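You operate a simulated robot arm through the tools that you are given. There is no shell and no other tool. Be economical: measure what you need, move in short steps, check, and stop when the job is done.

Carry out the task below with a simulated two-armed robot. There is one attempt and no reset: what you move stays moved.

TASK
Run the filter drum under its spray until the drum display shows 0 %.
Fine: spray valve shut and drum stopped afterwards; the pump stays off.

It is judged by the outcome, as a careful person would: the job done as asked, and still so three seconds after it is handed in. It fails if anything else is knocked over, pushed out of place, dropped, spilled or broken.

THE ROBOT
Two 7-joint arms with two-finger parallel grippers on one trunk, on a base that drives. Base frame: it is fixed to the floor where the robot stands at the start and does not move with it; the origin is under the middle of the robot, x ahead of it, y to its left, z up. Units: mm, degrees, N and s.
The left shoulder is at the start at [60, 143, 824], the right one opposite. With the tool pointing down near the work surface each hand reaches from about 300 to 720 mm from the robot's upright axis, wherever it stands, measured 20 degrees to its own side. Places, roughly: drum display [800, -300, 1200]; drum spray valve [900, 0, 800]; filter drum starter [900, -100, 1300]; filter fill valve [900, 200, 800]; filter sample tap [600, -800, 1200]; fresh water dial [800, -300, 1500]; priming valve [800, -100, 800]; pump drain cock [600, -500, 200]; pump flush valve [700, -600, 700]; pump outlet valve [700, -400, 1100]; pump starter [1000, 200, 1300]; pump vent valve [800, -300, 800]. Payload 1.57 kg a hand.
The TCP of each hand is the grasp point between the finger pads, 30 mm short of the fingertips. In the tool frame z runs along the fingers and y along their closing line. The gripper opens to 110 mm. The fingers are 24 mm wide and 12 mm thick; the gripper's body (48 by 112 mm) begins 78 mm behind the TCP.
Orientation is told as [roll, pitch, yaw] about the base's x, y, z axes, in that order, counted from this pose: with the fingers straight down and closing along the base's y, the tool's x points along the base's -x, its y along +y and its z along -z.

THE INTERFACE
- The arms move only by the tool play_rows. It takes "left_targets", "right_targets" or both (then of equal length, played together; a hand with none holds still); each is a list that holds one entry, the list of rows, each a list of 6 numbers: the shift along the base's x, y, z in cm, then the turn, a rotation vector about the base's x, y, z in degrees. In form: [[[dx, dy, dz, rx, ry, rz], ...]]. A call has 1 to 8 rows; each row shifts and turns the commanded pose from where the row before left it. "left_jaw" and "right_jaw" are, for a hand that has rows, the closure in counts, from 0 (fully open) to 255 (shut), set as the call begins (left out, the last holds). Each row takes 0.2 s and may step no farther than 50 mm and 8.6 degrees from the row before; otherwise, or with a gripper value out of range, the whole call is refused. Where a pose cannot be reached the arm comes as near as it can. A force on the tool above 40 N (or 10 N above the force at the start of the call, whichever is more), or a blocked arm, ends the call early, and 0.2 s more pass. The fingers move at their own pace (about 45 mm/s each) and stop on an object; they squeeze with about 27 N. The grip force told is the motor's: it shows also when the fingers shut on nothing. Time passes only in rows, and 0.2 s behind the last, so rows that do not move let the fingers close. The reply holds the time, the measured pose of the TCP, the force on the tool along the base axes, the opening and the grip force, in the units named above and with some noise, with the torque about the TCP (base axes, N m) and any sound that the robot's microphone picked up, and new pictures: "show" is both (left out), scene, wrist or none (wrist: the cameras of the hands that moved).
- Cameras (640 x 400 px; columns grow to the right, rows downward): "scene" is now at [62.6, -2.1, 1462.7]; the picture's right is [-0.03, -1.00, 0.00], its down [-0.49, 0.01, -0.87] and it looks along [0.87, -0.03, -0.49] (base axes); focal length 277 px, centre (320, 200). "left" rides on the left gripper at [70, -16, -141] in its tool frame; the picture's right is [0.23, 0.97, 0.00], its down [-0.85, 0.20, -0.48] and it looks along [-0.47, 0.11, 0.88] (tool axes); focal length 222 px, centre (320, 200). "right" rides on the right gripper at [70, 16, -141] in its tool frame; the picture's right is [-0.23, 0.97, 0.00], its down [-0.86, -0.20, -0.48] and it looks along [-0.47, -0.11, 0.88] (tool axes); focal length 222 px, centre (320, 200). There is no depth. A picture from a camera that has moved, and an enlarged one, comes with that camera's place and axes in the base frame and with its lens.
- lift_body(by): slides the trunk up (or, below 0, down) by that many mm; the arms and the scene camera ride with it, the base frame stays. It gives what a move gives, with no picture.
- base_move(legs): drives the robot by 1 to 6 legs, each [ahead, left, turn to the left] in mm, mm and degrees, along the robot's own axes; the way and the turn of a leg run together, so that a leg with both is an arc; at most 1500 mm and 180 degrees a leg. The arms and the cameras ride along, it lands a little off, and it stops where it bumps. It gives what a move gives, and a new picture of the scene camera.
- pan_tilt(pan, tilt): turns the head with the scene camera to pan (to the left, within 86 degrees either way) and tilt (down, from -29 to 69), counted from straight ahead of the robot. It gives what a move gives, and a new picture of the scene camera.
- enlarge(camera, box): a new picture of the part [left, top, right, bottom] of that camera's present view, enlarged. The clock stands still meanwhile.
- finish_job(): hands the job in; it is judged then, once.

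Go step by step. Nothing tells you exact positions but the pictures and the camera data: compare them with the known pose of the tool, close in by small moves and look again before you grip or let go. The budget is 120 turns and 260 pictures, counting those below and the enlarged ones. Unless the task says otherwise, let go and move clear before handing in, and close with one line.

The tools are called after "Call:" as a command line: name --argument value ..., lists and objects as JSON in quotes. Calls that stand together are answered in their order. play_rows: Moves the arms, as the interface text tells. Its arguments: {"type":"object","properties":{"left_targets":{"type":"array"},"left_jaw":{"type":"number"},"right_targets":{"type":"array"},"right_jaw":{"type":"number"},"show":{"type":"string","enum":["both","scene","wrist","none"]}},"required":[]} The other tools are called the same way: lift_body (by) slides the trunk up or down; base_move (legs) drives the base; pan_tilt (pan, tilt) turns the head that bears the scene camera; enlarge (camera, box) takes an enlarged picture of a part of a camera's view; finish_job () hands the job in.

At the start:

```text
clock: 0.0
left_eef_pos: [499.6, 154.8, 999.9]
left_tool_rot: [0.0, 0.1, 0.0]
left_wrist_force: [0.7, 0.6, 0.3]
left_ft_torque: [0.02, 0.0, -0.02]
left_gripper_width: 109.8
left_gripper_force: 0.0
right_eef_pos: [446.1, -240.2, 999.7]
right_tool_rot: [0.0, -0.1, 0.0]
right_wrist_force: [0.0, 0.4, 0.1]
right_ft_torque: [-0.01, -0.02, 0.0]
right_gripper_width: 110.3
right_gripper_force: 0.0
trunk travel left (down, up): [-423.0, 167.0]
robot x, y, heading: [1.0, 1.8, 0.1]
head pan, tilt: [-1.7, 29.3]
```

scene: 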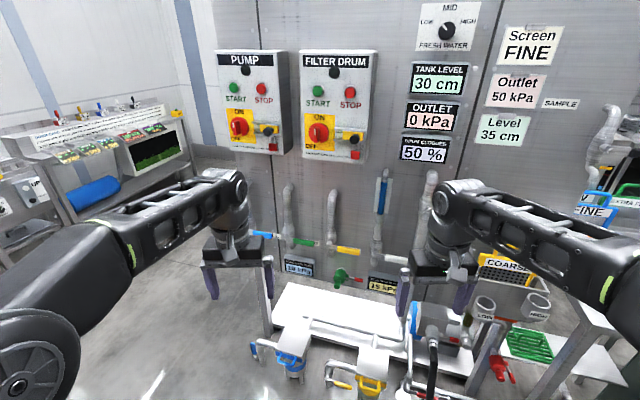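
right: 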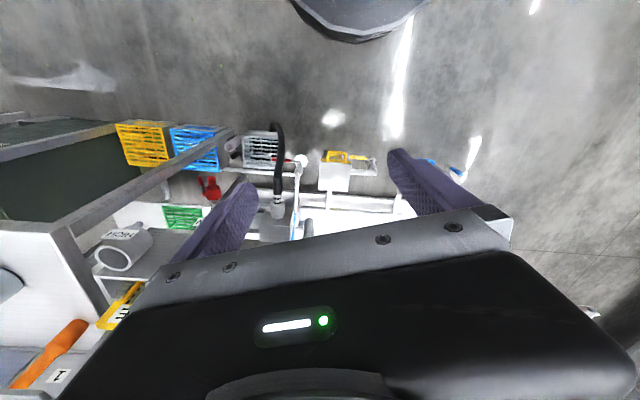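
left: 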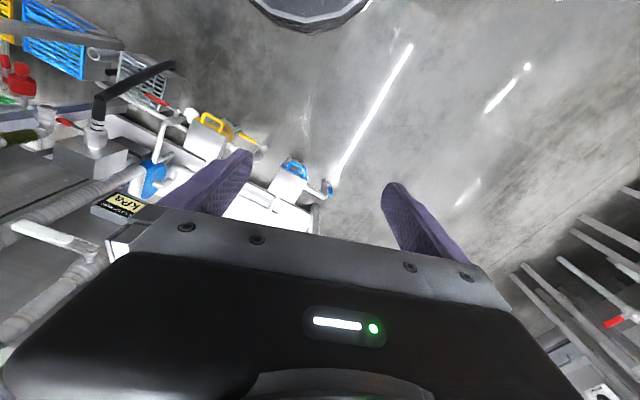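

I see two starter panels (PUMP left, FILTER DRUM right), displays, and a set of valves on the wall pipes. I'll look closer at the panels, displays and valves before moving.

Call:
enlarge --camera "scene" --box '[210, 40, 390, 165]'

Call:
enlarge --camera "scene" --box '[380, 0, 640, 165]'

Call:
enlarge --camera "scene" --box '[240, 160, 450, 300]'

Call:
enlarge --camera "scene" --box '[0, 80, 200, 220]'

```text
3.20 times, centred on (300, 102) of scene
camera zoom: at [62.6, -2.1, 1462.7], right [-0.03, -1.0, 0.0], down [-0.49, 0.01, -0.87], along [0.87, -0.03, -0.49], focal length 885 px, centre (384, 512)
```

zoom: 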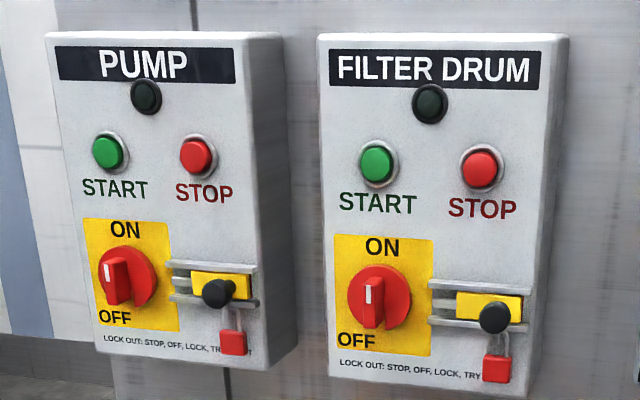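

```text
2.42 times, centred on (510, 82) of scene
camera zoom: at [62.6, -2.1, 1462.7], right [-0.03, -1.0, 0.0], down [-0.49, 0.01, -0.87], along [0.87, -0.03, -0.49], focal length 671 px, centre (-141, 485)
```

zoom: 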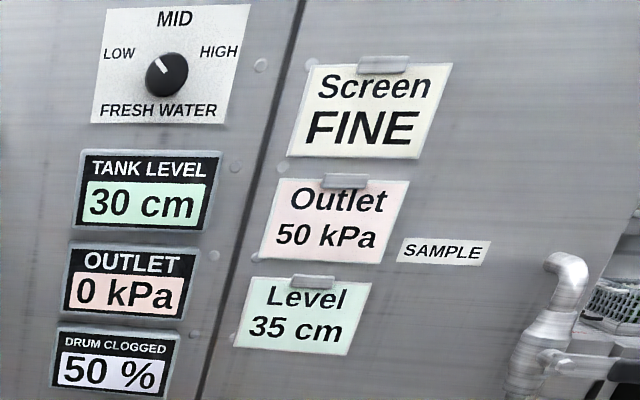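

```text
2.86 times, centred on (345, 230) of scene
camera zoom: at [62.6, -2.1, 1462.7], right [-0.03, -1.0, 0.0], down [-0.49, 0.01, -0.87], along [0.87, -0.03, -0.49], focal length 790 px, centre (249, 114)
```

zoom: 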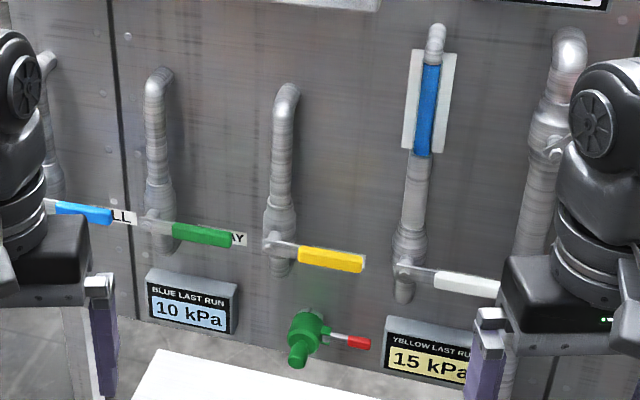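

```text
2.86 times, centred on (100, 150) of scene
camera zoom: at [62.6, -2.1, 1462.7], right [-0.03, -1.0, 0.0], down [-0.49, 0.01, -0.87], along [0.87, -0.03, -0.49], focal length 790 px, centre (949, 343)
```

zoom: 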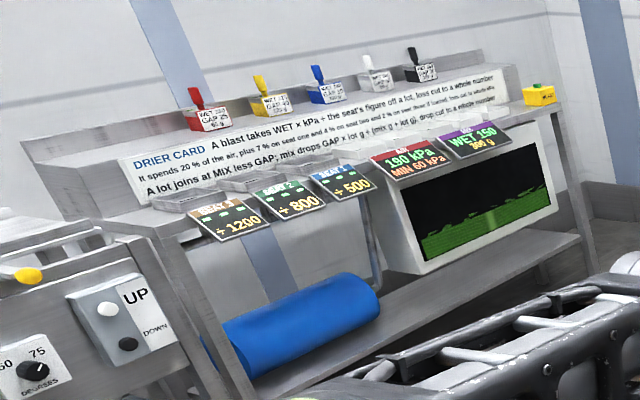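

The green spray lever looks crosswise to its pipe (shut), and the filter drum switch looks ON. The wall appears to slant, so I'll look from other head angles to get the floor obstacles and geometry.

Call:
pan_tilt --pan -10 --tilt 60

Call:
pan_tilt --pan -10 --tilt 10

```text
clock: 1.0
left_eef_pos: [499.2, 155.0, 999.6]
left_tool_rot: [0.1, 0.1, -0.1]
left_wrist_force: [-0.1, 0.0, 0.2]
left_ft_torque: [0.0, 0.05, -0.01]
left_gripper_width: 109.8
left_gripper_force: 0.0
right_eef_pos: [445.6, -240.0, 999.4]
right_tool_rot: [0.1, -0.1, 0.0]
right_wrist_force: [-0.1, -1.3, -0.8]
right_ft_torque: [-0.01, 0.01, -0.02]
right_gripper_width: 110.1
right_gripper_force: 0.0
trunk travel left (down, up): [-423.0, 167.0]
robot x, y, heading: [1.7, 0.4, 0.1]
head pan, tilt: [-10.0, 60.0]
camera scene: at [37.6, -11.0, 1419.5], right [-0.17, -0.98, 0.0], down [-0.85, 0.15, -0.5], along [0.49, -0.09, -0.87], focal length 277 px, centre (320, 200)
```

scene: 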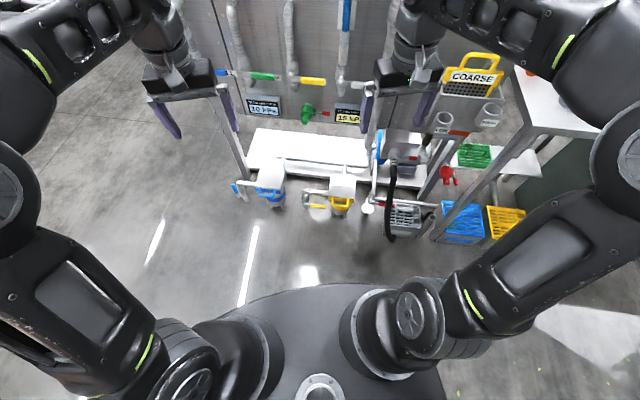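

```text
clock: 2.1
left_eef_pos: [500.3, 155.0, 1000.1]
left_tool_rot: [0.0, 0.0, 0.1]
left_wrist_force: [0.2, -0.5, -0.3]
left_ft_torque: [0.0, 0.0, 0.0]
left_gripper_width: 110.2
left_gripper_force: 0.2
right_eef_pos: [446.1, -239.5, 999.4]
right_tool_rot: [0.0, -0.1, 0.0]
right_wrist_force: [0.8, 0.5, 0.3]
right_ft_torque: [0.03, 0.02, 0.02]
right_gripper_width: 110.4
right_gripper_force: 0.1
trunk travel left (down, up): [-423.0, 167.0]
robot x, y, heading: [2.4, -0.7, -0.2]
head pan, tilt: [-10.0, 10.0]
camera scene: at [63.5, -15.6, 1493.8], right [-0.17, -0.98, 0.0], down [-0.17, 0.03, -0.98], along [0.97, -0.17, -0.17], focal length 277 px, centre (320, 200)
```

scene: 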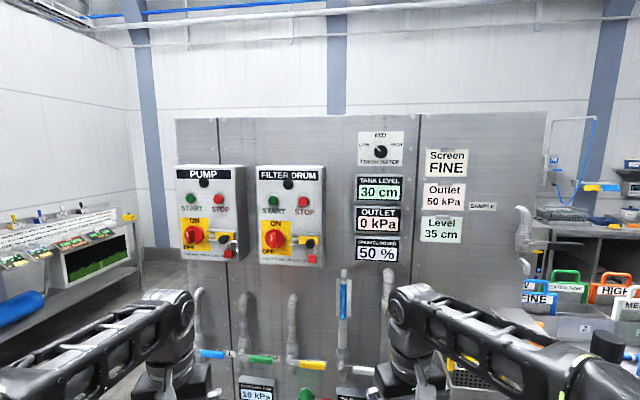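

The wall faces the robot turned by about 19° (its normal points toward −x,+y). I'll turn to face it squarely and look again.

Call:
base_move --legs '[[0, 0, -19]]'

Call:
pan_tilt --pan 15 --tilt 45

```text
clock: 3.6
left_eef_pos: [522.6, -17.9, 1000.8]
left_tool_rot: [0.1, 0.0, -19.1]
left_wrist_force: [-0.7, -1.1, -0.3]
left_ft_torque: [-0.02, 0.01, 0.01]
left_gripper_width: 110.1
left_gripper_force: 0.1
right_eef_pos: [342.2, -373.8, 998.8]
right_tool_rot: [0.0, -0.1, -19.1]
right_wrist_force: [-0.3, -0.2, 0.1]
right_ft_torque: [0.0, 0.03, -0.01]
right_gripper_width: 110.1
right_gripper_force: 0.1
trunk travel left (down, up): [-423.0, 167.0]
robot x, y, heading: [-3.1, 0.1, -19.1]
head pan, tilt: [-10.0, 10.0]
camera scene: at [54.7, -35.1, 1493.9], right [-0.49, -0.87, 0.0], down [-0.15, 0.08, -0.98], along [0.86, -0.48, -0.17], focal length 277 px, centre (320, 200)
```

scene: 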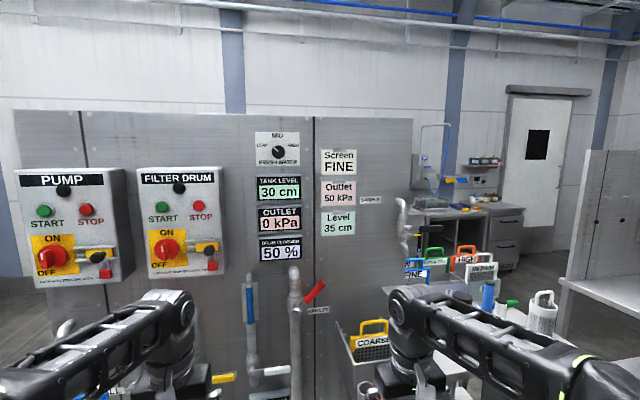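

```text
clock: 4.6
left_eef_pos: [522.8, -17.9, 1000.5]
left_tool_rot: [0.0, 0.0, -19.1]
left_wrist_force: [0.2, 0.6, -0.2]
left_ft_torque: [-0.02, -0.02, 0.03]
left_gripper_width: 109.7
left_gripper_force: 0.0
right_eef_pos: [341.8, -373.5, 1000.1]
right_tool_rot: [0.0, -0.1, -19.1]
right_wrist_force: [0.4, -0.3, 0.4]
right_ft_torque: [-0.03, 0.0, -0.04]
right_gripper_width: 110.0
right_gripper_force: 0.1
trunk travel left (down, up): [-423.0, 167.0]
robot x, y, heading: [2.8, 0.6, -19.2]
head pan, tilt: [15.0, 45.0]
camera scene: at [54.7, 4.5, 1439.0], right [-0.07, -1.0, 0.0], down [-0.7, 0.05, -0.71], along [0.71, -0.05, -0.71], focal length 277 px, centre (320, 200)
```

scene: 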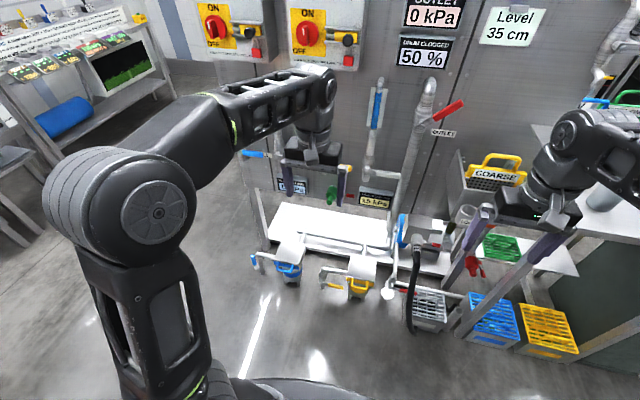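

Next I'll tip the left hand to point horizontally at the wall before driving closer, keeping its tip away from the pipes.

Call:
play_rows --left_targets '[[[0, 0, 2, -2.67, -7.74, 0], [0, 0, 2, -2.67, -7.74, 0], [0, 0, 2, -2.67, -7.74, 0], [0, 0, 2, -2.67, -7.74, 0], [0, 0, 2, -2.67, -7.74, 0], [0, 0, 2, -2.67, -7.74, 0], [0, 0, 2, -2.67, -7.74, 0], [0, 0, 2, -2.67, -7.74, 0]]]' --left_jaw 255 --show "none"

Call:
play_rows --left_targets '[[[0, 0, 2, -2.67, -7.74, 0], [0, 0, 2, -2.67, -7.74, 0], [0, 0, 2, -2.67, -7.74, 0]]]' --show "both"

```text
clock: 6.4
left_eef_pos: [523.3, -17.6, 1160.7]
left_tool_rot: [0.2, -65.7, -19.3]
left_wrist_force: [-0.6, -0.8, 0.9]
left_ft_torque: [-0.02, -0.03, 0.03]
left_gripper_width: 0.0
left_gripper_force: 21.4
right_eef_pos: [340.6, -373.0, 1000.2]
right_tool_rot: [0.0, -0.1, -19.1]
right_wrist_force: [0.6, 0.1, 0.0]
right_ft_torque: [0.0, -0.01, 0.04]
right_gripper_width: 109.7
right_gripper_force: 0.1
trunk travel left (down, up): [-423.0, 167.0]
robot x, y, heading: [-0.2, -4.5, -18.8]
head pan, tilt: [15.0, 45.0]
```

```text
clock: 7.2
left_eef_pos: [523.7, -18.0, 1219.0]
left_tool_rot: [134.3, -89.8, -153.4]
left_wrist_force: [0.2, -0.4, -0.3]
left_ft_torque: [-0.03, 0.05, -0.01]
left_gripper_width: 0.3
left_gripper_force: 21.2
right_eef_pos: [342.1, -372.9, 998.4]
right_tool_rot: [0.0, -0.1, -19.2]
right_wrist_force: [0.3, 0.1, -0.4]
right_ft_torque: [0.01, 0.0, -0.01]
right_gripper_width: 109.9
right_gripper_force: 0.2
trunk travel left (down, up): [-423.0, 167.0]
robot x, y, heading: [1.4, -1.4, -18.7]
head pan, tilt: [15.0, 45.0]
camera scene: at [54.9, 4.7, 1438.9], right [-0.07, -1.0, 0.0], down [-0.71, 0.05, -0.71], along [0.71, -0.05, -0.71], focal length 277 px, centre (320, 200)
camera left: at [385.9, 12.1, 1148.9], right [0.32, 0.92, -0.23], down [-0.39, 0.34, 0.85], along [0.86, -0.18, 0.47], focal length 222 px, centre (320, 200)
```

scene: 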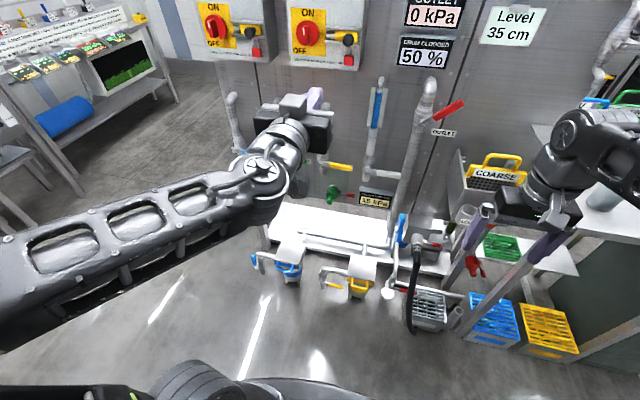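
left: 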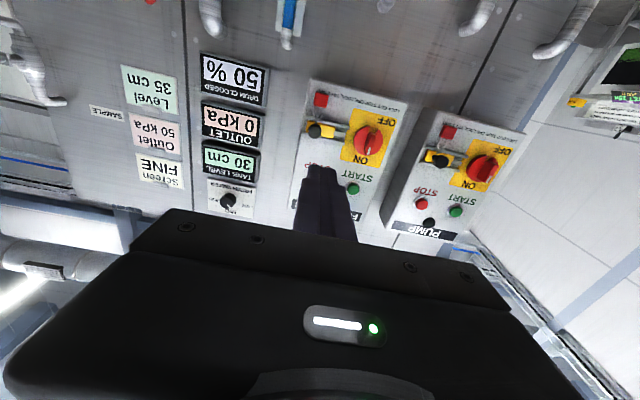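

START triangulates to about (866, −22, 1351), and the green lever lies around (890, 35, 820). I'll pull the right hand back for clearance, raise the trunk, then drive a bit left and closer.

Call:
play_rows --right_targets '[[[-4, 1.4, 0, 0, 0, 0], [-4, 1.4, 0, 0, 0, 0], [-4, 1.4, 0, 0, 0, 0]]]' --show "none"

Call:
base_move --legs '[[0, 90, 0], [200, 0, 0]]'

Call:
enlarge --camera "left" --box '[0, 0, 640, 400]'

```text
clock: 8.0
left_eef_pos: [522.8, -17.5, 1219.9]
left_tool_rot: [150.0, -89.8, -169.1]
left_wrist_force: [-0.9, -0.2, -0.5]
left_ft_torque: [0.01, -0.02, -0.03]
left_gripper_width: 0.1
left_gripper_force: 21.0
right_eef_pos: [219.9, -331.4, 1000.1]
right_tool_rot: [0.1, -0.1, -19.1]
right_wrist_force: [0.2, 1.0, 1.0]
right_ft_torque: [-0.05, -0.03, 0.0]
right_gripper_width: 109.9
right_gripper_force: 0.0
trunk travel left (down, up): [-423.0, 167.0]
robot x, y, heading: [0.6, -0.1, -19.0]
head pan, tilt: [15.0, 45.0]
```

```text
clock: 10.3
left_eef_pos: [743.3, 4.7, 1219.0]
left_tool_rot: [117.2, -89.8, -136.2]
left_wrist_force: [0.1, -0.8, -0.5]
left_ft_torque: [0.01, -0.03, -0.01]
left_gripper_width: 0.0
left_gripper_force: 21.1
right_eef_pos: [440.7, -311.1, 999.4]
right_tool_rot: [0.0, 0.0, -19.0]
right_wrist_force: [1.0, -0.5, -0.9]
right_ft_torque: [-0.02, 0.0, -0.02]
right_gripper_width: 110.1
right_gripper_force: 0.1
trunk travel left (down, up): [-423.0, 167.0]
robot x, y, heading: [219.0, 19.3, -18.9]
head pan, tilt: [15.0, 45.0]
camera scene: at [274.3, 25.1, 1438.9], right [-0.07, -1.0, 0.0], down [-0.71, 0.05, -0.71], along [0.7, -0.05, -0.71], focal length 277 px, centre (320, 200)
```

scene: 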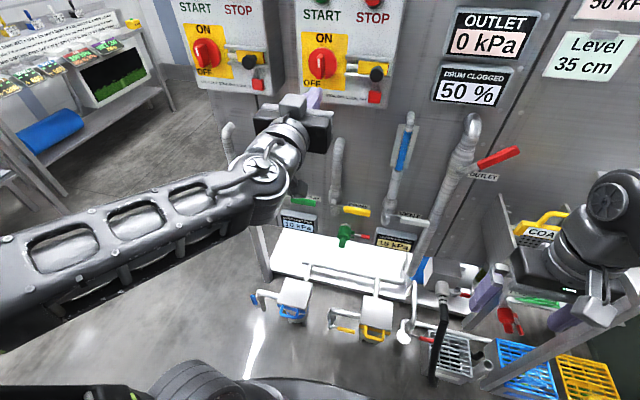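

```text
1.00 times, centred on (320, 200) of left (not enlarged: the box is as wide or as high as the picture)
camera zoom: at [605.3, 33.5, 1148.9], right [0.32, 0.92, -0.23], down [-0.39, 0.34, 0.85], along [0.87, -0.18, 0.47], focal length 222 px, centre (320, 200)
```

zoom: 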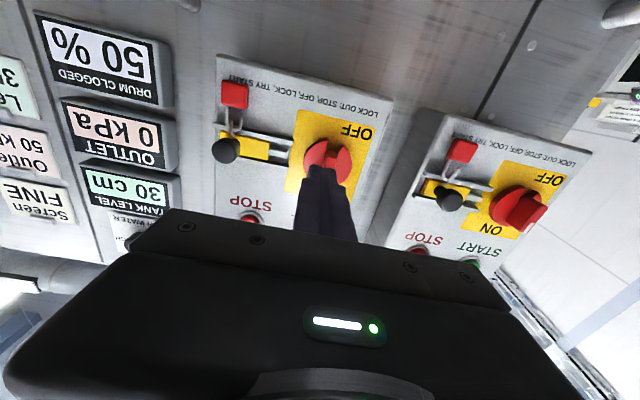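

The hand is clear and the valves lie below it. I'll lower the left hand to above the green lever, staying well off the wall, and look.

Call:
play_rows --left_targets '[[[0, 0, -4.5, 0, 0, 0], [0, 0, -4.5, 0, 0, 0], [0, 0, -4.5, 0, 0, 0], [0.4, 1, -4.5, 0, 0, 0], [0.4, 1, -4.5, 0, 0, 0], [0.4, 1, -4.5, 0, 0, 0], [0.4, 1, -4.5, 0, 0, 0]]]' --show "both"

Call:
pan_tilt --pan 20 --tilt 45

```text
clock: 11.9
left_eef_pos: [785.1, -19.4, 1008.4]
left_tool_rot: [22.9, -89.9, -41.4]
left_wrist_force: [-0.1, 0.0, -0.3]
left_ft_torque: [0.02, 0.02, 0.0]
left_gripper_width: 0.0
left_gripper_force: 21.1
left hand out of reach, approached as far as the arm can: row 3, 4, 5, 6, 7
right_eef_pos: [438.6, -309.0, 1000.3]
right_tool_rot: [0.0, -0.1, -18.9]
right_wrist_force: [0.1, -0.1, 0.4]
right_ft_torque: [-0.02, -0.01, -0.02]
right_gripper_width: 110.0
right_gripper_force: 0.0
trunk travel left (down, up): [-423.0, 167.0]
robot x, y, heading: [217.8, 22.4, -18.9]
head pan, tilt: [15.0, 45.0]
camera scene: at [272.2, 26.0, 1439.0], right [-0.07, -1.0, 0.0], down [-0.7, 0.05, -0.71], along [0.71, -0.05, -0.71], focal length 277 px, centre (320, 200)
camera left: at [646.9, 8.4, 936.6], right [0.31, 0.92, -0.23], down [-0.39, 0.34, 0.86], along [0.87, -0.18, 0.47], focal length 222 px, centre (320, 200)
```

scene: 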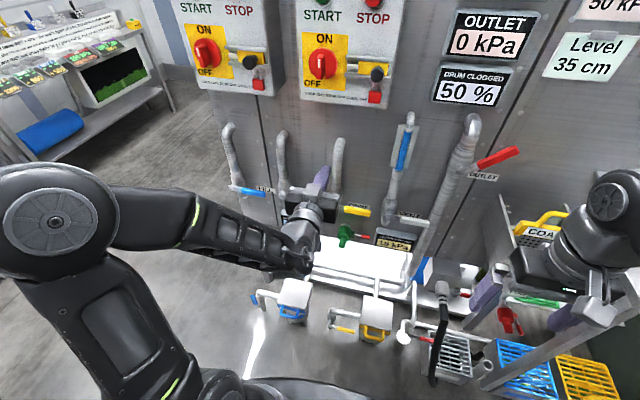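
left: 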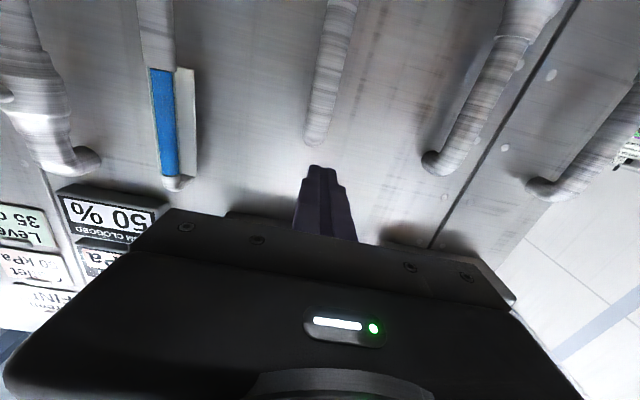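

```text
clock: 12.6
left_eef_pos: [787.8, -20.2, 1006.6]
left_tool_rot: [31.4, -89.7, -49.8]
left_wrist_force: [-0.1, -0.1, -0.7]
left_ft_torque: [0.05, 0.02, 0.04]
left_gripper_width: 0.0
left_gripper_force: 21.3
right_eef_pos: [439.4, -309.2, 999.5]
right_tool_rot: [-0.1, -0.1, -19.0]
right_wrist_force: [0.9, 0.7, -0.2]
right_ft_torque: [0.0, -0.06, -0.01]
right_gripper_width: 109.8
right_gripper_force: 0.1
trunk travel left (down, up): [-423.0, 167.0]
robot x, y, heading: [219.1, 23.6, -18.9]
head pan, tilt: [20.0, 45.0]
camera scene: at [273.5, 32.5, 1439.0], right [0.02, -1.0, 0.0], down [-0.71, -0.01, -0.71], along [0.71, 0.01, -0.71], focal length 277 px, centre (320, 200)
```

scene: 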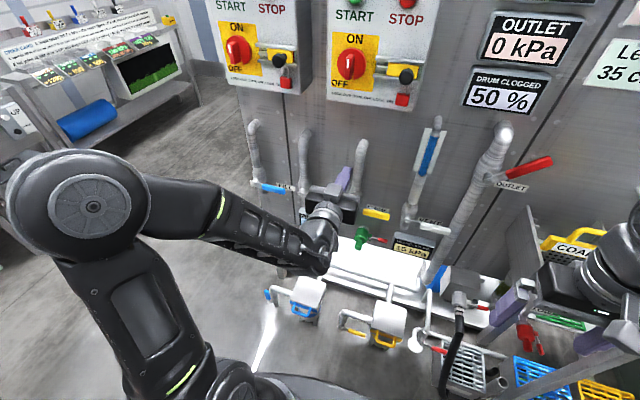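

The fully horizontal pose isn't reachable this low. I'll tilt the fingers ~45° downward, which also gives the wrist camera a better view of the lever.

Call:
play_rows --left_targets '[[[-1, 0.3, 0, 2.75, 7.95, 0], [-1, 0.3, 0, 2.75, 7.95, 0], [-1, 0.3, 0, 2.75, 7.95, 0], [-1, 0.3, 0, 2.75, 7.95, 0], [-1, 0.3, 0, 2.75, 7.95, 0]]]' --show "both"

```text
clock: 13.8
left_eef_pos: [736.3, -4.6, 1005.9]
left_tool_rot: [0.2, -48.1, -19.3]
left_wrist_force: [0.0, -0.5, 0.1]
left_ft_torque: [-0.01, -0.01, 0.03]
left_gripper_width: 0.2
left_gripper_force: 21.7
right_eef_pos: [440.3, -310.5, 999.5]
right_tool_rot: [0.1, 0.0, -19.0]
right_wrist_force: [-0.3, -0.1, -0.1]
right_ft_torque: [-0.01, 0.01, 0.01]
right_gripper_width: 109.8
right_gripper_force: 0.0
trunk travel left (down, up): [-423.0, 167.0]
robot x, y, heading: [221.8, 20.9, -19.1]
head pan, tilt: [20.0, 45.0]
camera scene: at [273.6, 32.5, 1438.9], right [0.02, -1.0, 0.0], down [-0.71, -0.01, -0.71], along [0.71, 0.01, -0.71], focal length 277 px, centre (320, 200)
camera left: at [588.6, 27.6, 1048.3], right [0.17, 0.97, -0.17], down [0.27, 0.12, 0.96], along [0.95, -0.21, -0.24], focal length 222 px, centre (320, 200)
```

scene: 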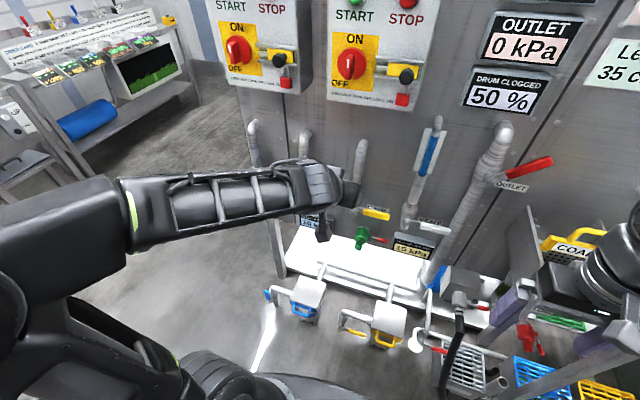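
left: 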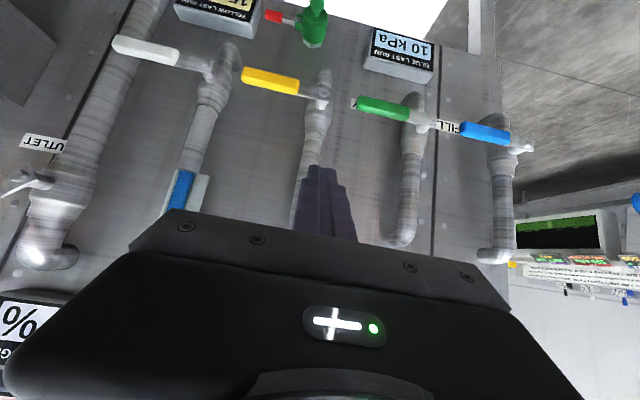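

The wrist camera now clearly shows the green lever (tip pointing right, i.e. left in this flipped view). I'll come lower for a second sightline.

Call:
play_rows --left_targets '[[[0.4, 1.3, -3.5, 0, 0, 0], [0.4, 1.3, -3.5, 0, 0, 0], [0.4, 1.3, -3.5, 0, 0, 0]]]' --show "none"

Call:
enlarge --camera "left" --box '[220, 20, 580, 245]'

```text
clock: 14.6
left_eef_pos: [749.4, 33.7, 901.0]
left_tool_rot: [0.2, -48.0, -19.2]
left_wrist_force: [0.0, -0.2, 0.2]
left_ft_torque: [0.02, 0.01, -0.01]
left_gripper_width: 0.0
left_gripper_force: 21.6
right_eef_pos: [440.4, -310.2, 998.6]
right_tool_rot: [0.0, 0.0, -19.0]
right_wrist_force: [0.7, 0.1, 0.3]
right_ft_torque: [-0.01, -0.01, 0.0]
right_gripper_width: 110.1
right_gripper_force: 0.0
trunk travel left (down, up): [-423.0, 167.0]
robot x, y, heading: [216.4, 18.0, -19.0]
head pan, tilt: [20.0, 45.0]
```

```text
1.78 times, centred on (400, 132) of left
camera zoom: at [601.4, 66.8, 942.3], right [0.17, 0.97, -0.17], down [0.27, 0.12, 0.96], along [0.95, -0.21, -0.24], focal length 395 px, centre (178, 320)
```

zoom: 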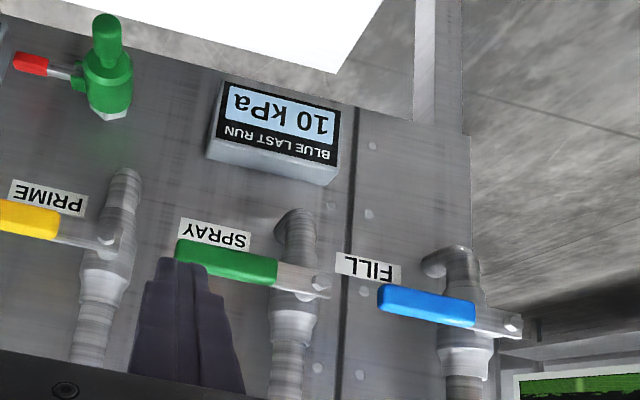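

The label confirms green = SPRAY. I place its tip at ≈(893, −9, 807) and pivot at ≈(934, 106, 812), plane 848 mm out; I'll bring the closed fingertips over the handle's outer end.

Call:
play_rows --left_targets '[[[3.5, -0.5, 0, 0, 0, 0], [3.5, -0.5, 0, 0, 0, 0], [3.6, -0.5, 0, 0, 0, 0], [3.6, -0.5, -1, 0, 0, 0]]]' --show "wrist"

Call:
enlarge --camera "scene" --box '[240, 130, 440, 280]'

```text
clock: 15.6
left_eef_pos: [890.6, 15.3, 890.1]
left_tool_rot: [0.3, -48.0, -19.2]
left_wrist_force: [0.9, 0.7, 0.7]
left_ft_torque: [0.0, 0.0, -0.01]
left_gripper_width: 0.2
left_gripper_force: 21.4
right_eef_pos: [440.9, -310.4, 999.4]
right_tool_rot: [0.1, -0.1, -19.0]
right_wrist_force: [0.1, -0.3, -0.4]
right_ft_torque: [0.02, 0.04, -0.02]
right_gripper_width: 110.0
right_gripper_force: 0.0
trunk travel left (down, up): [-423.0, 167.0]
robot x, y, heading: [215.2, 19.2, -19.1]
head pan, tilt: [20.0, 45.0]
camera left: at [742.8, 47.9, 932.6], right [0.17, 0.97, -0.17], down [0.27, 0.11, 0.96], along [0.95, -0.21, -0.24], focal length 222 px, centre (320, 200)
```

left: 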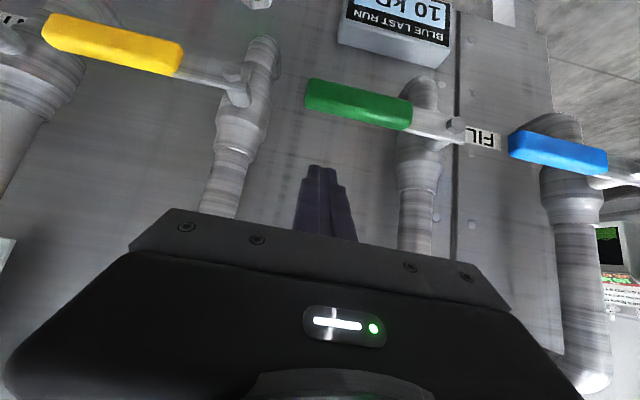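

```text
2.67 times, centred on (340, 205) of scene
camera zoom: at [274.2, 32.4, 1438.9], right [0.02, -1.0, 0.0], down [-0.71, -0.01, -0.71], along [0.71, 0.01, -0.71], focal length 738 px, centre (267, 187)
```

zoom: 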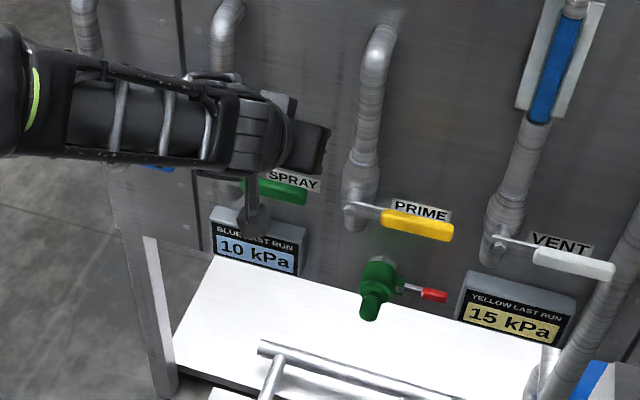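

Fingertips are about 40 mm above the outer end of the spray handle. I'll press it down gently for the first third of the swing and check.

Call:
play_rows --left_targets '[[[0, 0, -2.5, 0, 0, 0], [0, 0, -1.0, 0, 0, 0], [0, 0, -0.7, 0, 0, 0], [0.12, 0.33, -0.8, 0, 0, 0], [0.12, 0.33, -0.9, 0, 0, 0], [0.13, 0.38, -1.0, 0, 0, 0], [0.13, 0.38, -1.1, 0, 0, 0]]]' --show "both"

```text
clock: 16.9
left_eef_pos: [898.5, 17.6, 837.0]
left_tool_rot: [0.4, -49.3, -19.8]
left_wrist_force: [4.9, -2.8, 4.7]
left_ft_torque: [-0.05, 0.04, -0.06]
left_gripper_width: 0.1
left_gripper_force: 21.1
right_eef_pos: [439.7, -310.7, 999.0]
right_tool_rot: [0.0, -0.1, -19.0]
right_wrist_force: [0.6, 0.9, 0.8]
right_ft_torque: [-0.03, 0.01, -0.01]
right_gripper_width: 110.0
right_gripper_force: 0.1
trunk travel left (down, up): [-423.0, 167.0]
robot x, y, heading: [220.2, 19.6, -18.9]
head pan, tilt: [20.0, 45.0]
stopped in row 6 (left hand): the force on the tool passed its limit at 47 N (the readings are from after the stop); the commanded pose is now the measured one
camera scene: at [274.1, 32.5, 1438.7], right [0.02, -1.0, 0.0], down [-0.71, -0.01, -0.71], along [0.71, 0.01, -0.71], focal length 277 px, centre (320, 200)
camera left: at [750.0, 50.9, 876.1], right [0.18, 0.97, -0.17], down [0.25, 0.12, 0.96], along [0.95, -0.22, -0.22], focal length 222 px, centre (320, 200)
```

scene: 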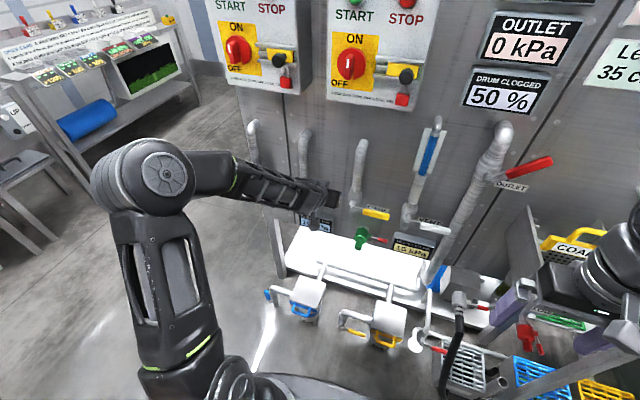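
left: 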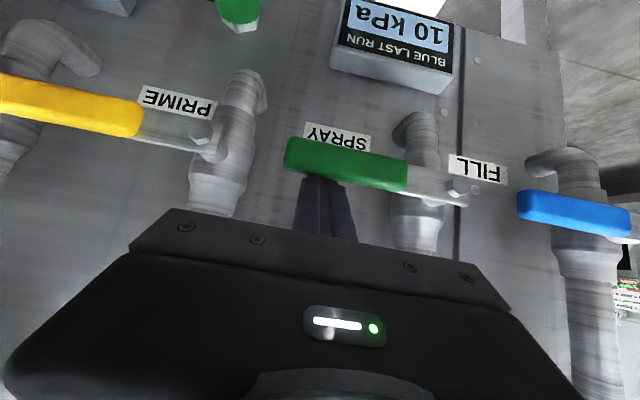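

Pushing down hits a stop, so the lever must open upward. For that I need the fingers horizontal below the handle, so I'll back off, drive back for reach, and level the tool.

Call:
play_rows --left_targets '[[[0, 0, 3, 0, 0, 0], [0, 0, 3, 0, 0, 0], [-4, 1.4, 0, 0, 0, 0], [-4, 1.4, 0, 0, 0, 0], [-4, 1.4, 0, 0, 0, 0]]]' --show "wrist"

Call:
base_move --legs '[[-170, 0, 0]]'

Call:
play_rows --left_targets '[[[0, 0, -1, -2.6, -7.7, 0], [0, 0, -1, -2.6, -7.7, 0], [0, 0, -1, -2.6, -7.7, 0], [0, 0, -1, -2.6, -7.7, 0], [0, 0, -1, -2.6, -7.7, 0]]]' --show "both"

```text
clock: 18.1
left_eef_pos: [778.9, 58.7, 896.4]
left_tool_rot: [0.4, -49.2, -19.7]
left_wrist_force: [0.3, 0.8, 0.1]
left_ft_torque: [0.02, -0.02, 0.02]
left_gripper_width: 0.1
left_gripper_force: 21.5
right_eef_pos: [438.8, -310.3, 999.7]
right_tool_rot: [0.0, -0.1, -19.0]
right_wrist_force: [0.5, -0.4, -0.2]
right_ft_torque: [-0.04, -0.03, 0.0]
right_gripper_width: 110.0
right_gripper_force: 0.1
trunk travel left (down, up): [-423.0, 167.0]
robot x, y, heading: [216.3, 18.4, -19.0]
head pan, tilt: [20.0, 45.0]
camera left: at [629.2, 92.9, 935.4], right [0.18, 0.97, -0.17], down [0.25, 0.12, 0.96], along [0.95, -0.22, -0.22], focal length 222 px, centre (320, 200)
```

left: 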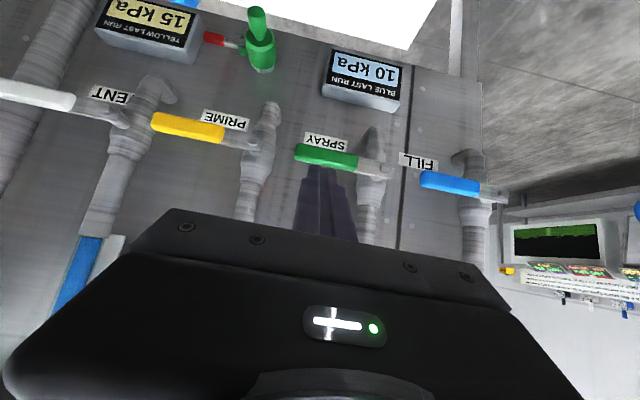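

```text
clock: 19.6
left_eef_pos: [617.5, 115.1, 896.5]
left_tool_rot: [0.5, -49.2, -19.7]
left_wrist_force: [-0.3, -0.6, -0.3]
left_ft_torque: [0.01, 0.01, 0.02]
left_gripper_width: 0.0
left_gripper_force: 21.2
right_eef_pos: [279.4, -254.2, 999.8]
right_tool_rot: [0.0, -0.1, -19.0]
right_wrist_force: [-0.8, -0.8, 0.3]
right_ft_torque: [-0.02, -0.02, -0.01]
right_gripper_width: 110.1
right_gripper_force: 0.1
trunk travel left (down, up): [-423.0, 167.0]
robot x, y, heading: [58.6, 81.3, -18.9]
head pan, tilt: [20.0, 45.0]
camera scene: at [111.7, 88.1, 1439.0], right [0.02, -1.0, 0.0], down [-0.71, -0.01, -0.71], along [0.71, 0.01, -0.71], focal length 277 px, centre (320, 200)
```

scene: 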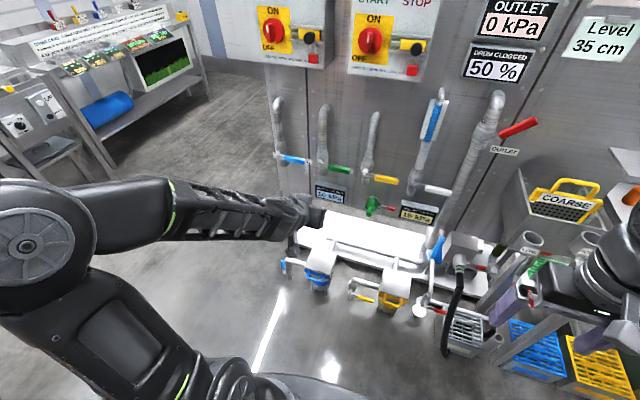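

```text
clock: 20.8
left_eef_pos: [629.0, 97.4, 852.2]
left_tool_rot: [3.6, -64.9, -24.9]
left_wrist_force: [-0.1, 0.1, -0.3]
left_ft_torque: [-0.02, 0.0, -0.03]
left_gripper_width: 0.0
left_gripper_force: 21.7
left hand out of reach, approached as far as the arm can: row 2, 3, 4, 5
right_eef_pos: [278.3, -253.6, 1001.0]
right_tool_rot: [0.0, -0.1, -19.1]
right_wrist_force: [-0.2, -0.2, 0.0]
right_ft_torque: [-0.02, 0.03, 0.03]
right_gripper_width: 110.1
right_gripper_force: 0.0
trunk travel left (down, up): [-423.0, 167.0]
robot x, y, heading: [58.8, 73.2, -19.3]
head pan, tilt: [20.0, 45.0]
camera scene: at [112.9, 88.7, 1438.9], right [0.02, -1.0, 0.0], down [-0.71, -0.01, -0.71], along [0.71, 0.01, -0.71], focal length 277 px, centre (320, 200)
camera left: at [478.0, 139.7, 849.0], right [0.27, 0.94, -0.18], down [0.0, 0.19, 0.98], along [0.96, -0.27, 0.05], focal length 222 px, centre (320, 200)
```

scene: 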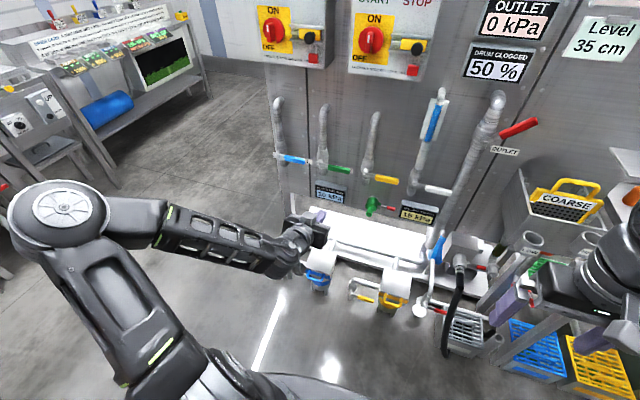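
left: 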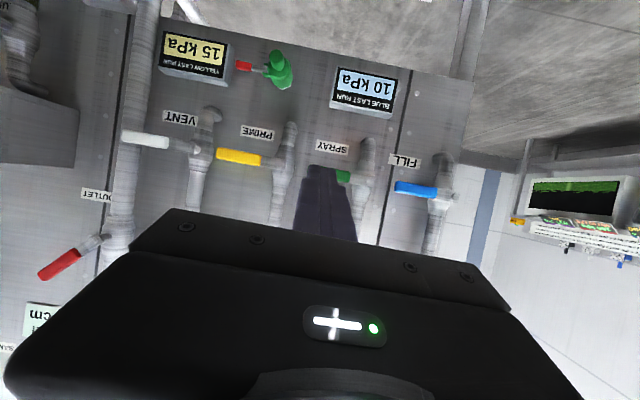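

The lever is still shut. I'll extend the arm forward (still short of the lever) while levelling the tool, at a height just below the handle.

Call:
play_rows --left_targets '[[[3.4, -1.1, -1.2, 0, 0, 0], [3.4, -1.1, -1.2, 0, 0, 0], [3.4, -1.1, -1.2, 0, 0, 0], [3, -1, -1.2, -1.3, -3.8, 0], [3, -1, -1.2, -2, -6, 0], [0, 0, -0.5, -2, -6, 0], [0, 0, 0, -2, -6, 0], [0, 0, 0, -1, -3, 0]]]' --show "both"

```text
clock: 22.6
left_eef_pos: [819.6, 138.4, 854.6]
left_tool_rot: [59.7, -86.3, -83.0]
left_wrist_force: [-0.5, 0.6, -0.5]
left_ft_torque: [0.0, 0.02, 0.03]
left_gripper_width: 0.0
left_gripper_force: 21.5
left hand out of reach, approached as far as the arm can: row 4, 5, 6, 7, 8
right_eef_pos: [279.0, -254.6, 999.3]
right_tool_rot: [0.0, -0.1, -19.0]
right_wrist_force: [0.0, 0.1, 0.6]
right_ft_torque: [0.0, -0.02, 0.02]
right_gripper_width: 110.3
right_gripper_force: 0.0
trunk travel left (down, up): [-423.0, 167.0]
robot x, y, heading: [56.8, 78.9, -19.3]
head pan, tilt: [20.0, 45.0]
camera scene: at [112.6, 88.0, 1439.0], right [0.02, -1.0, 0.0], down [-0.71, -0.01, -0.71], along [0.71, 0.01, -0.71], focal length 277 px, centre (320, 200)
camera left: at [683.4, 183.1, 787.7], right [0.38, 0.91, -0.17], down [-0.35, 0.32, 0.88], along [0.85, -0.28, 0.44], focal length 222 px, centre (320, 200)
```

scene: 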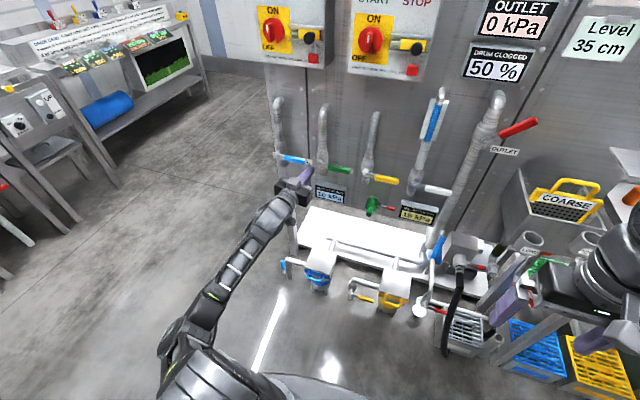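
left: 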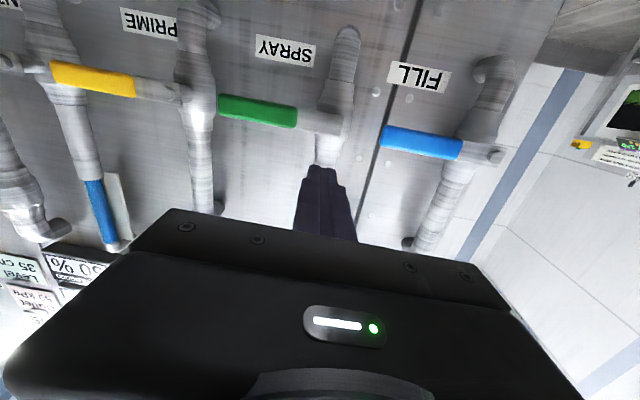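

The arm reached a near-level pose but drifted left, since that height was out of reach. I'll lower the trunk 130 mm to bring the lever into a comfortable range.

Call:
lift_body --by -130

Call:
play_rows --left_targets '[[[-1, -3, 1, 0, 0, 0], [-1, -3, 1, 0, 0, 0], [-1, -3, 1, 0, 0, 0]]]' --show "both"

```text
clock: 24.1
left_eef_pos: [818.6, 137.3, 725.4]
left_tool_rot: [58.3, -86.3, -81.7]
left_wrist_force: [-0.1, 0.3, -0.9]
left_ft_torque: [0.01, -0.02, -0.01]
left_gripper_width: 0.2
left_gripper_force: 20.9
right_eef_pos: [279.3, -255.2, 869.5]
right_tool_rot: [-0.1, -0.1, -19.1]
right_wrist_force: [0.3, 0.3, 0.2]
right_ft_torque: [-0.02, 0.0, -0.04]
right_gripper_width: 110.0
right_gripper_force: 0.1
trunk travel left (down, up): [-293.0, 297.0]
robot x, y, heading: [58.1, 77.2, -19.0]
head pan, tilt: [20.0, 45.0]
```

```text
clock: 24.9
left_eef_pos: [811.1, 94.1, 781.9]
left_tool_rot: [52.0, -86.0, -76.3]
left_wrist_force: [0.6, -0.8, 0.0]
left_ft_torque: [-0.02, -0.01, 0.0]
left_gripper_width: 0.0
left_gripper_force: 20.7
left hand out of reach, approached as far as the arm can: row 1, 2, 3
right_eef_pos: [279.2, -254.1, 870.4]
right_tool_rot: [0.0, -0.2, -19.0]
right_wrist_force: [-0.2, 0.6, -0.5]
right_ft_torque: [-0.02, 0.01, 0.03]
right_gripper_width: 110.0
right_gripper_force: 0.0
trunk travel left (down, up): [-293.0, 297.0]
robot x, y, heading: [58.3, 73.9, -19.1]
head pan, tilt: [20.0, 45.0]
camera scene: at [112.8, 87.7, 1308.9], right [0.02, -1.0, 0.0], down [-0.71, -0.01, -0.71], along [0.71, 0.01, -0.71], focal length 277 px, centre (320, 200)
camera left: at [674.7, 140.6, 716.8], right [0.4, 0.9, -0.17], down [-0.34, 0.32, 0.88], along [0.85, -0.29, 0.43], focal length 222 px, centre (320, 200)
```

scene: 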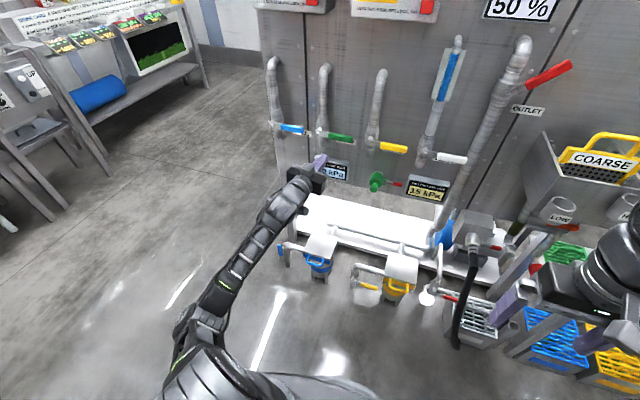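
left: 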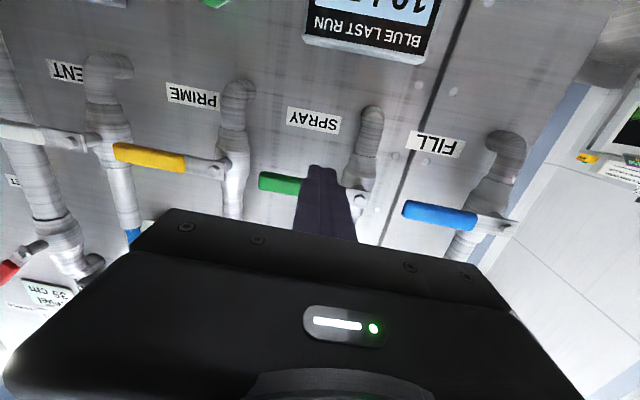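

I'll pull the hand back, then drive the base forward the same amount so the arm is less stretched.

Call:
play_rows --left_targets '[[[-3, -0.5, 0, 0, 0, 1], [-3, -0.5, 0, 0, 0, 1], [-3, -0.5, 0, 0, 0, 1], [-2, -0.5, 0, 0, 0, 1]]]' --show "none"

Call:
base_move --legs '[[90, 0, 0]]'

Call:
play_rows --left_targets '[[[0, 0, 0, 0, 0, 0]]]' --show "wrist"

```text
clock: 25.9
left_eef_pos: [721.4, 143.4, 826.6]
left_tool_rot: [53.7, -86.1, -73.5]
left_wrist_force: [0.6, 0.5, 0.5]
left_ft_torque: [-0.01, -0.01, -0.02]
left_gripper_width: 0.1
left_gripper_force: 21.4
left hand out of reach, approached as far as the arm can: row 1, 2, 3, 4
right_eef_pos: [279.7, -255.1, 869.0]
right_tool_rot: [0.0, -0.1, -19.0]
right_wrist_force: [0.2, 0.0, 0.1]
right_ft_torque: [0.03, 0.01, -0.06]
right_gripper_width: 110.0
right_gripper_force: 0.0
trunk travel left (down, up): [-293.0, 297.0]
robot x, y, heading: [55.2, 74.9, -18.9]
head pan, tilt: [20.0, 45.0]
```

```text
clock: 27.1
left_eef_pos: [807.4, 112.7, 824.7]
left_tool_rot: [53.5, -86.2, -73.5]
left_wrist_force: [-0.6, 0.0, 0.0]
left_ft_torque: [0.01, -0.04, 0.01]
left_gripper_width: 0.0
left_gripper_force: 21.0
right_eef_pos: [364.4, -283.6, 869.2]
right_tool_rot: [0.1, 0.0, -19.0]
right_wrist_force: [-1.0, -0.1, -0.2]
right_ft_torque: [0.0, -0.01, -0.01]
right_gripper_width: 110.0
right_gripper_force: 0.0
trunk travel left (down, up): [-293.0, 297.0]
robot x, y, heading: [143.0, 45.5, -19.2]
head pan, tilt: [20.0, 45.0]
camera scene: at [198.6, 58.3, 1308.9], right [0.02, -1.0, 0.0], down [-0.71, -0.01, -0.71], along [0.71, 0.01, -0.71], focal length 277 px, centre (320, 200)
```

scene: 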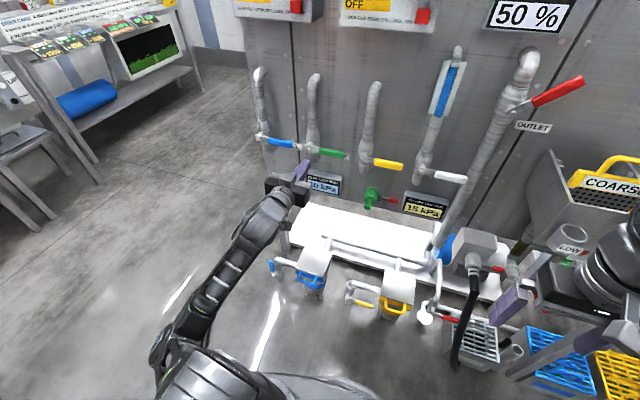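

```text
clock: 27.4
left_eef_pos: [806.8, 113.5, 826.1]
left_tool_rot: [54.0, -86.1, -73.9]
left_wrist_force: [0.3, -0.1, -0.4]
left_ft_torque: [0.0, -0.02, 0.01]
left_gripper_width: 0.1
left_gripper_force: 21.0
right_eef_pos: [365.0, -283.4, 869.7]
right_tool_rot: [0.0, 0.0, -19.0]
right_wrist_force: [-0.4, -1.0, 0.0]
right_ft_torque: [-0.01, 0.01, -0.01]
right_gripper_width: 109.9
right_gripper_force: 0.1
trunk travel left (down, up): [-293.0, 297.0]
robot x, y, heading: [143.6, 51.3, -19.0]
head pan, tilt: [20.0, 45.0]
camera left: at [668.4, 149.6, 759.7], right [0.33, 0.93, -0.17], down [-0.37, 0.29, 0.88], along [0.87, -0.23, 0.44], focal length 222 px, centre (320, 200)
```

left: 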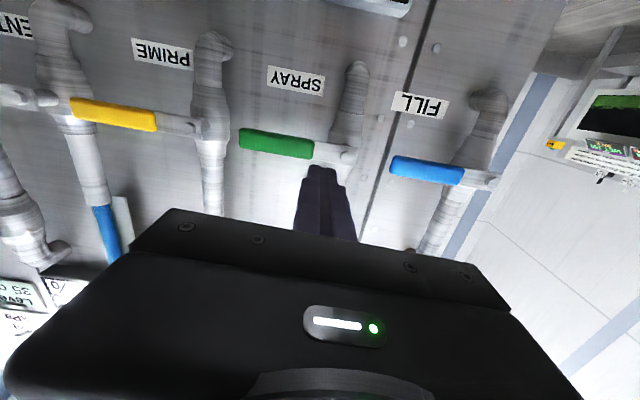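

The arm is running along a joint limit here. Earlier it worked well with the hand ~400 mm above the shoulder, so I'll raise both hands and lower the trunk by the same amount.

Call:
play_rows --left_targets '[[[-1, 0, 4, 0, 0, 0], [-1, 0, 4, 0, 0, 0], [0, 0, 4, 0, 0, 0], [0, 0, 4, 0, 0, 0], [0, 0, 4, 0, 0, 0], [0, 0, 4, 0, 0, 0]]]' --right_targets '[[[0, 0, 4, 0, 0, 0], [0, 0, 4, 0, 0, 0], [0, 0, 4, 0, 0, 0], [0, 0, 4, 0, 0, 0], [0, 0, 4, 0, 0, 0], [0, 0, 0, 0, 0, 0]]]' --show "none"

Call:
lift_body --by -240

Call:
play_rows --left_targets '[[[0, 0, 0, 0, 0, 0]]]' --show "both"

```text
clock: 28.9
left_eef_pos: [786.7, 112.7, 1065.1]
left_tool_rot: [53.2, -86.1, -73.1]
left_wrist_force: [-0.4, -0.3, -0.5]
left_ft_torque: [0.02, -0.01, 0.0]
left_gripper_width: 0.0
left_gripper_force: 21.6
right_eef_pos: [372.3, -284.4, 883.8]
right_tool_rot: [0.0, -0.2, -19.0]
right_wrist_force: [-0.2, 0.1, 0.1]
right_ft_torque: [-0.01, -0.03, -0.02]
right_gripper_width: 110.3
right_gripper_force: 0.0
right hand out of reach, approached as far as the arm can: row 1, 2, 3, 4, 5
trunk travel left (down, up): [-293.0, 297.0]
robot x, y, heading: [142.1, 45.5, -18.9]
head pan, tilt: [20.0, 45.0]
```

```text
clock: 31.4
left_eef_pos: [788.7, 112.0, 825.1]
left_tool_rot: [53.7, -86.0, -73.5]
left_wrist_force: [0.3, -0.1, -0.7]
left_ft_torque: [-0.01, -0.01, 0.0]
left_gripper_width: 0.1
left_gripper_force: 21.4
right_eef_pos: [371.9, -284.4, 644.7]
right_tool_rot: [0.1, -0.1, -19.0]
right_wrist_force: [-0.2, -0.2, -1.3]
right_ft_torque: [0.01, 0.0, 0.01]
right_gripper_width: 109.9
right_gripper_force: 0.0
trunk travel left (down, up): [-53.0, 537.0]
robot x, y, heading: [142.3, 43.5, -19.2]
head pan, tilt: [20.0, 45.0]
```

```text
clock: 31.8
left_eef_pos: [787.4, 112.0, 825.0]
left_tool_rot: [53.5, -86.1, -73.5]
left_wrist_force: [-0.7, 0.1, 0.2]
left_ft_torque: [0.02, -0.02, -0.01]
left_gripper_width: 0.1
left_gripper_force: 21.4
right_eef_pos: [373.3, -284.8, 644.9]
right_tool_rot: [0.0, -0.1, -19.0]
right_wrist_force: [0.1, -0.1, -0.2]
right_ft_torque: [-0.02, 0.02, 0.0]
right_gripper_width: 110.0
right_gripper_force: 0.0
trunk travel left (down, up): [-53.0, 537.0]
robot x, y, heading: [143.2, 46.7, -19.0]
head pan, tilt: [20.0, 45.0]
camera scene: at [198.4, 58.3, 1069.0], right [0.02, -1.0, 0.0], down [-0.71, -0.01, -0.71], along [0.71, 0.01, -0.71], focal length 277 px, centre (320, 200)
camera left: at [648.6, 148.8, 760.0], right [0.33, 0.93, -0.17], down [-0.37, 0.29, 0.88], along [0.87, -0.23, 0.44], focal length 222 px, centre (320, 200)
```

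scene: 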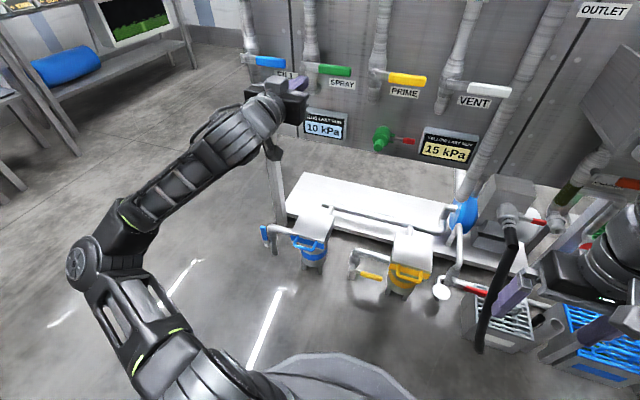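
left: 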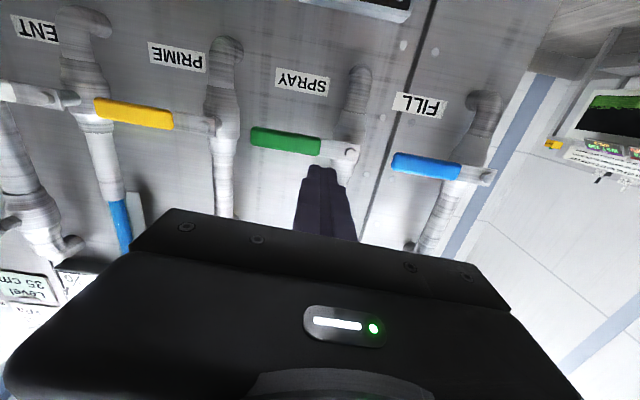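

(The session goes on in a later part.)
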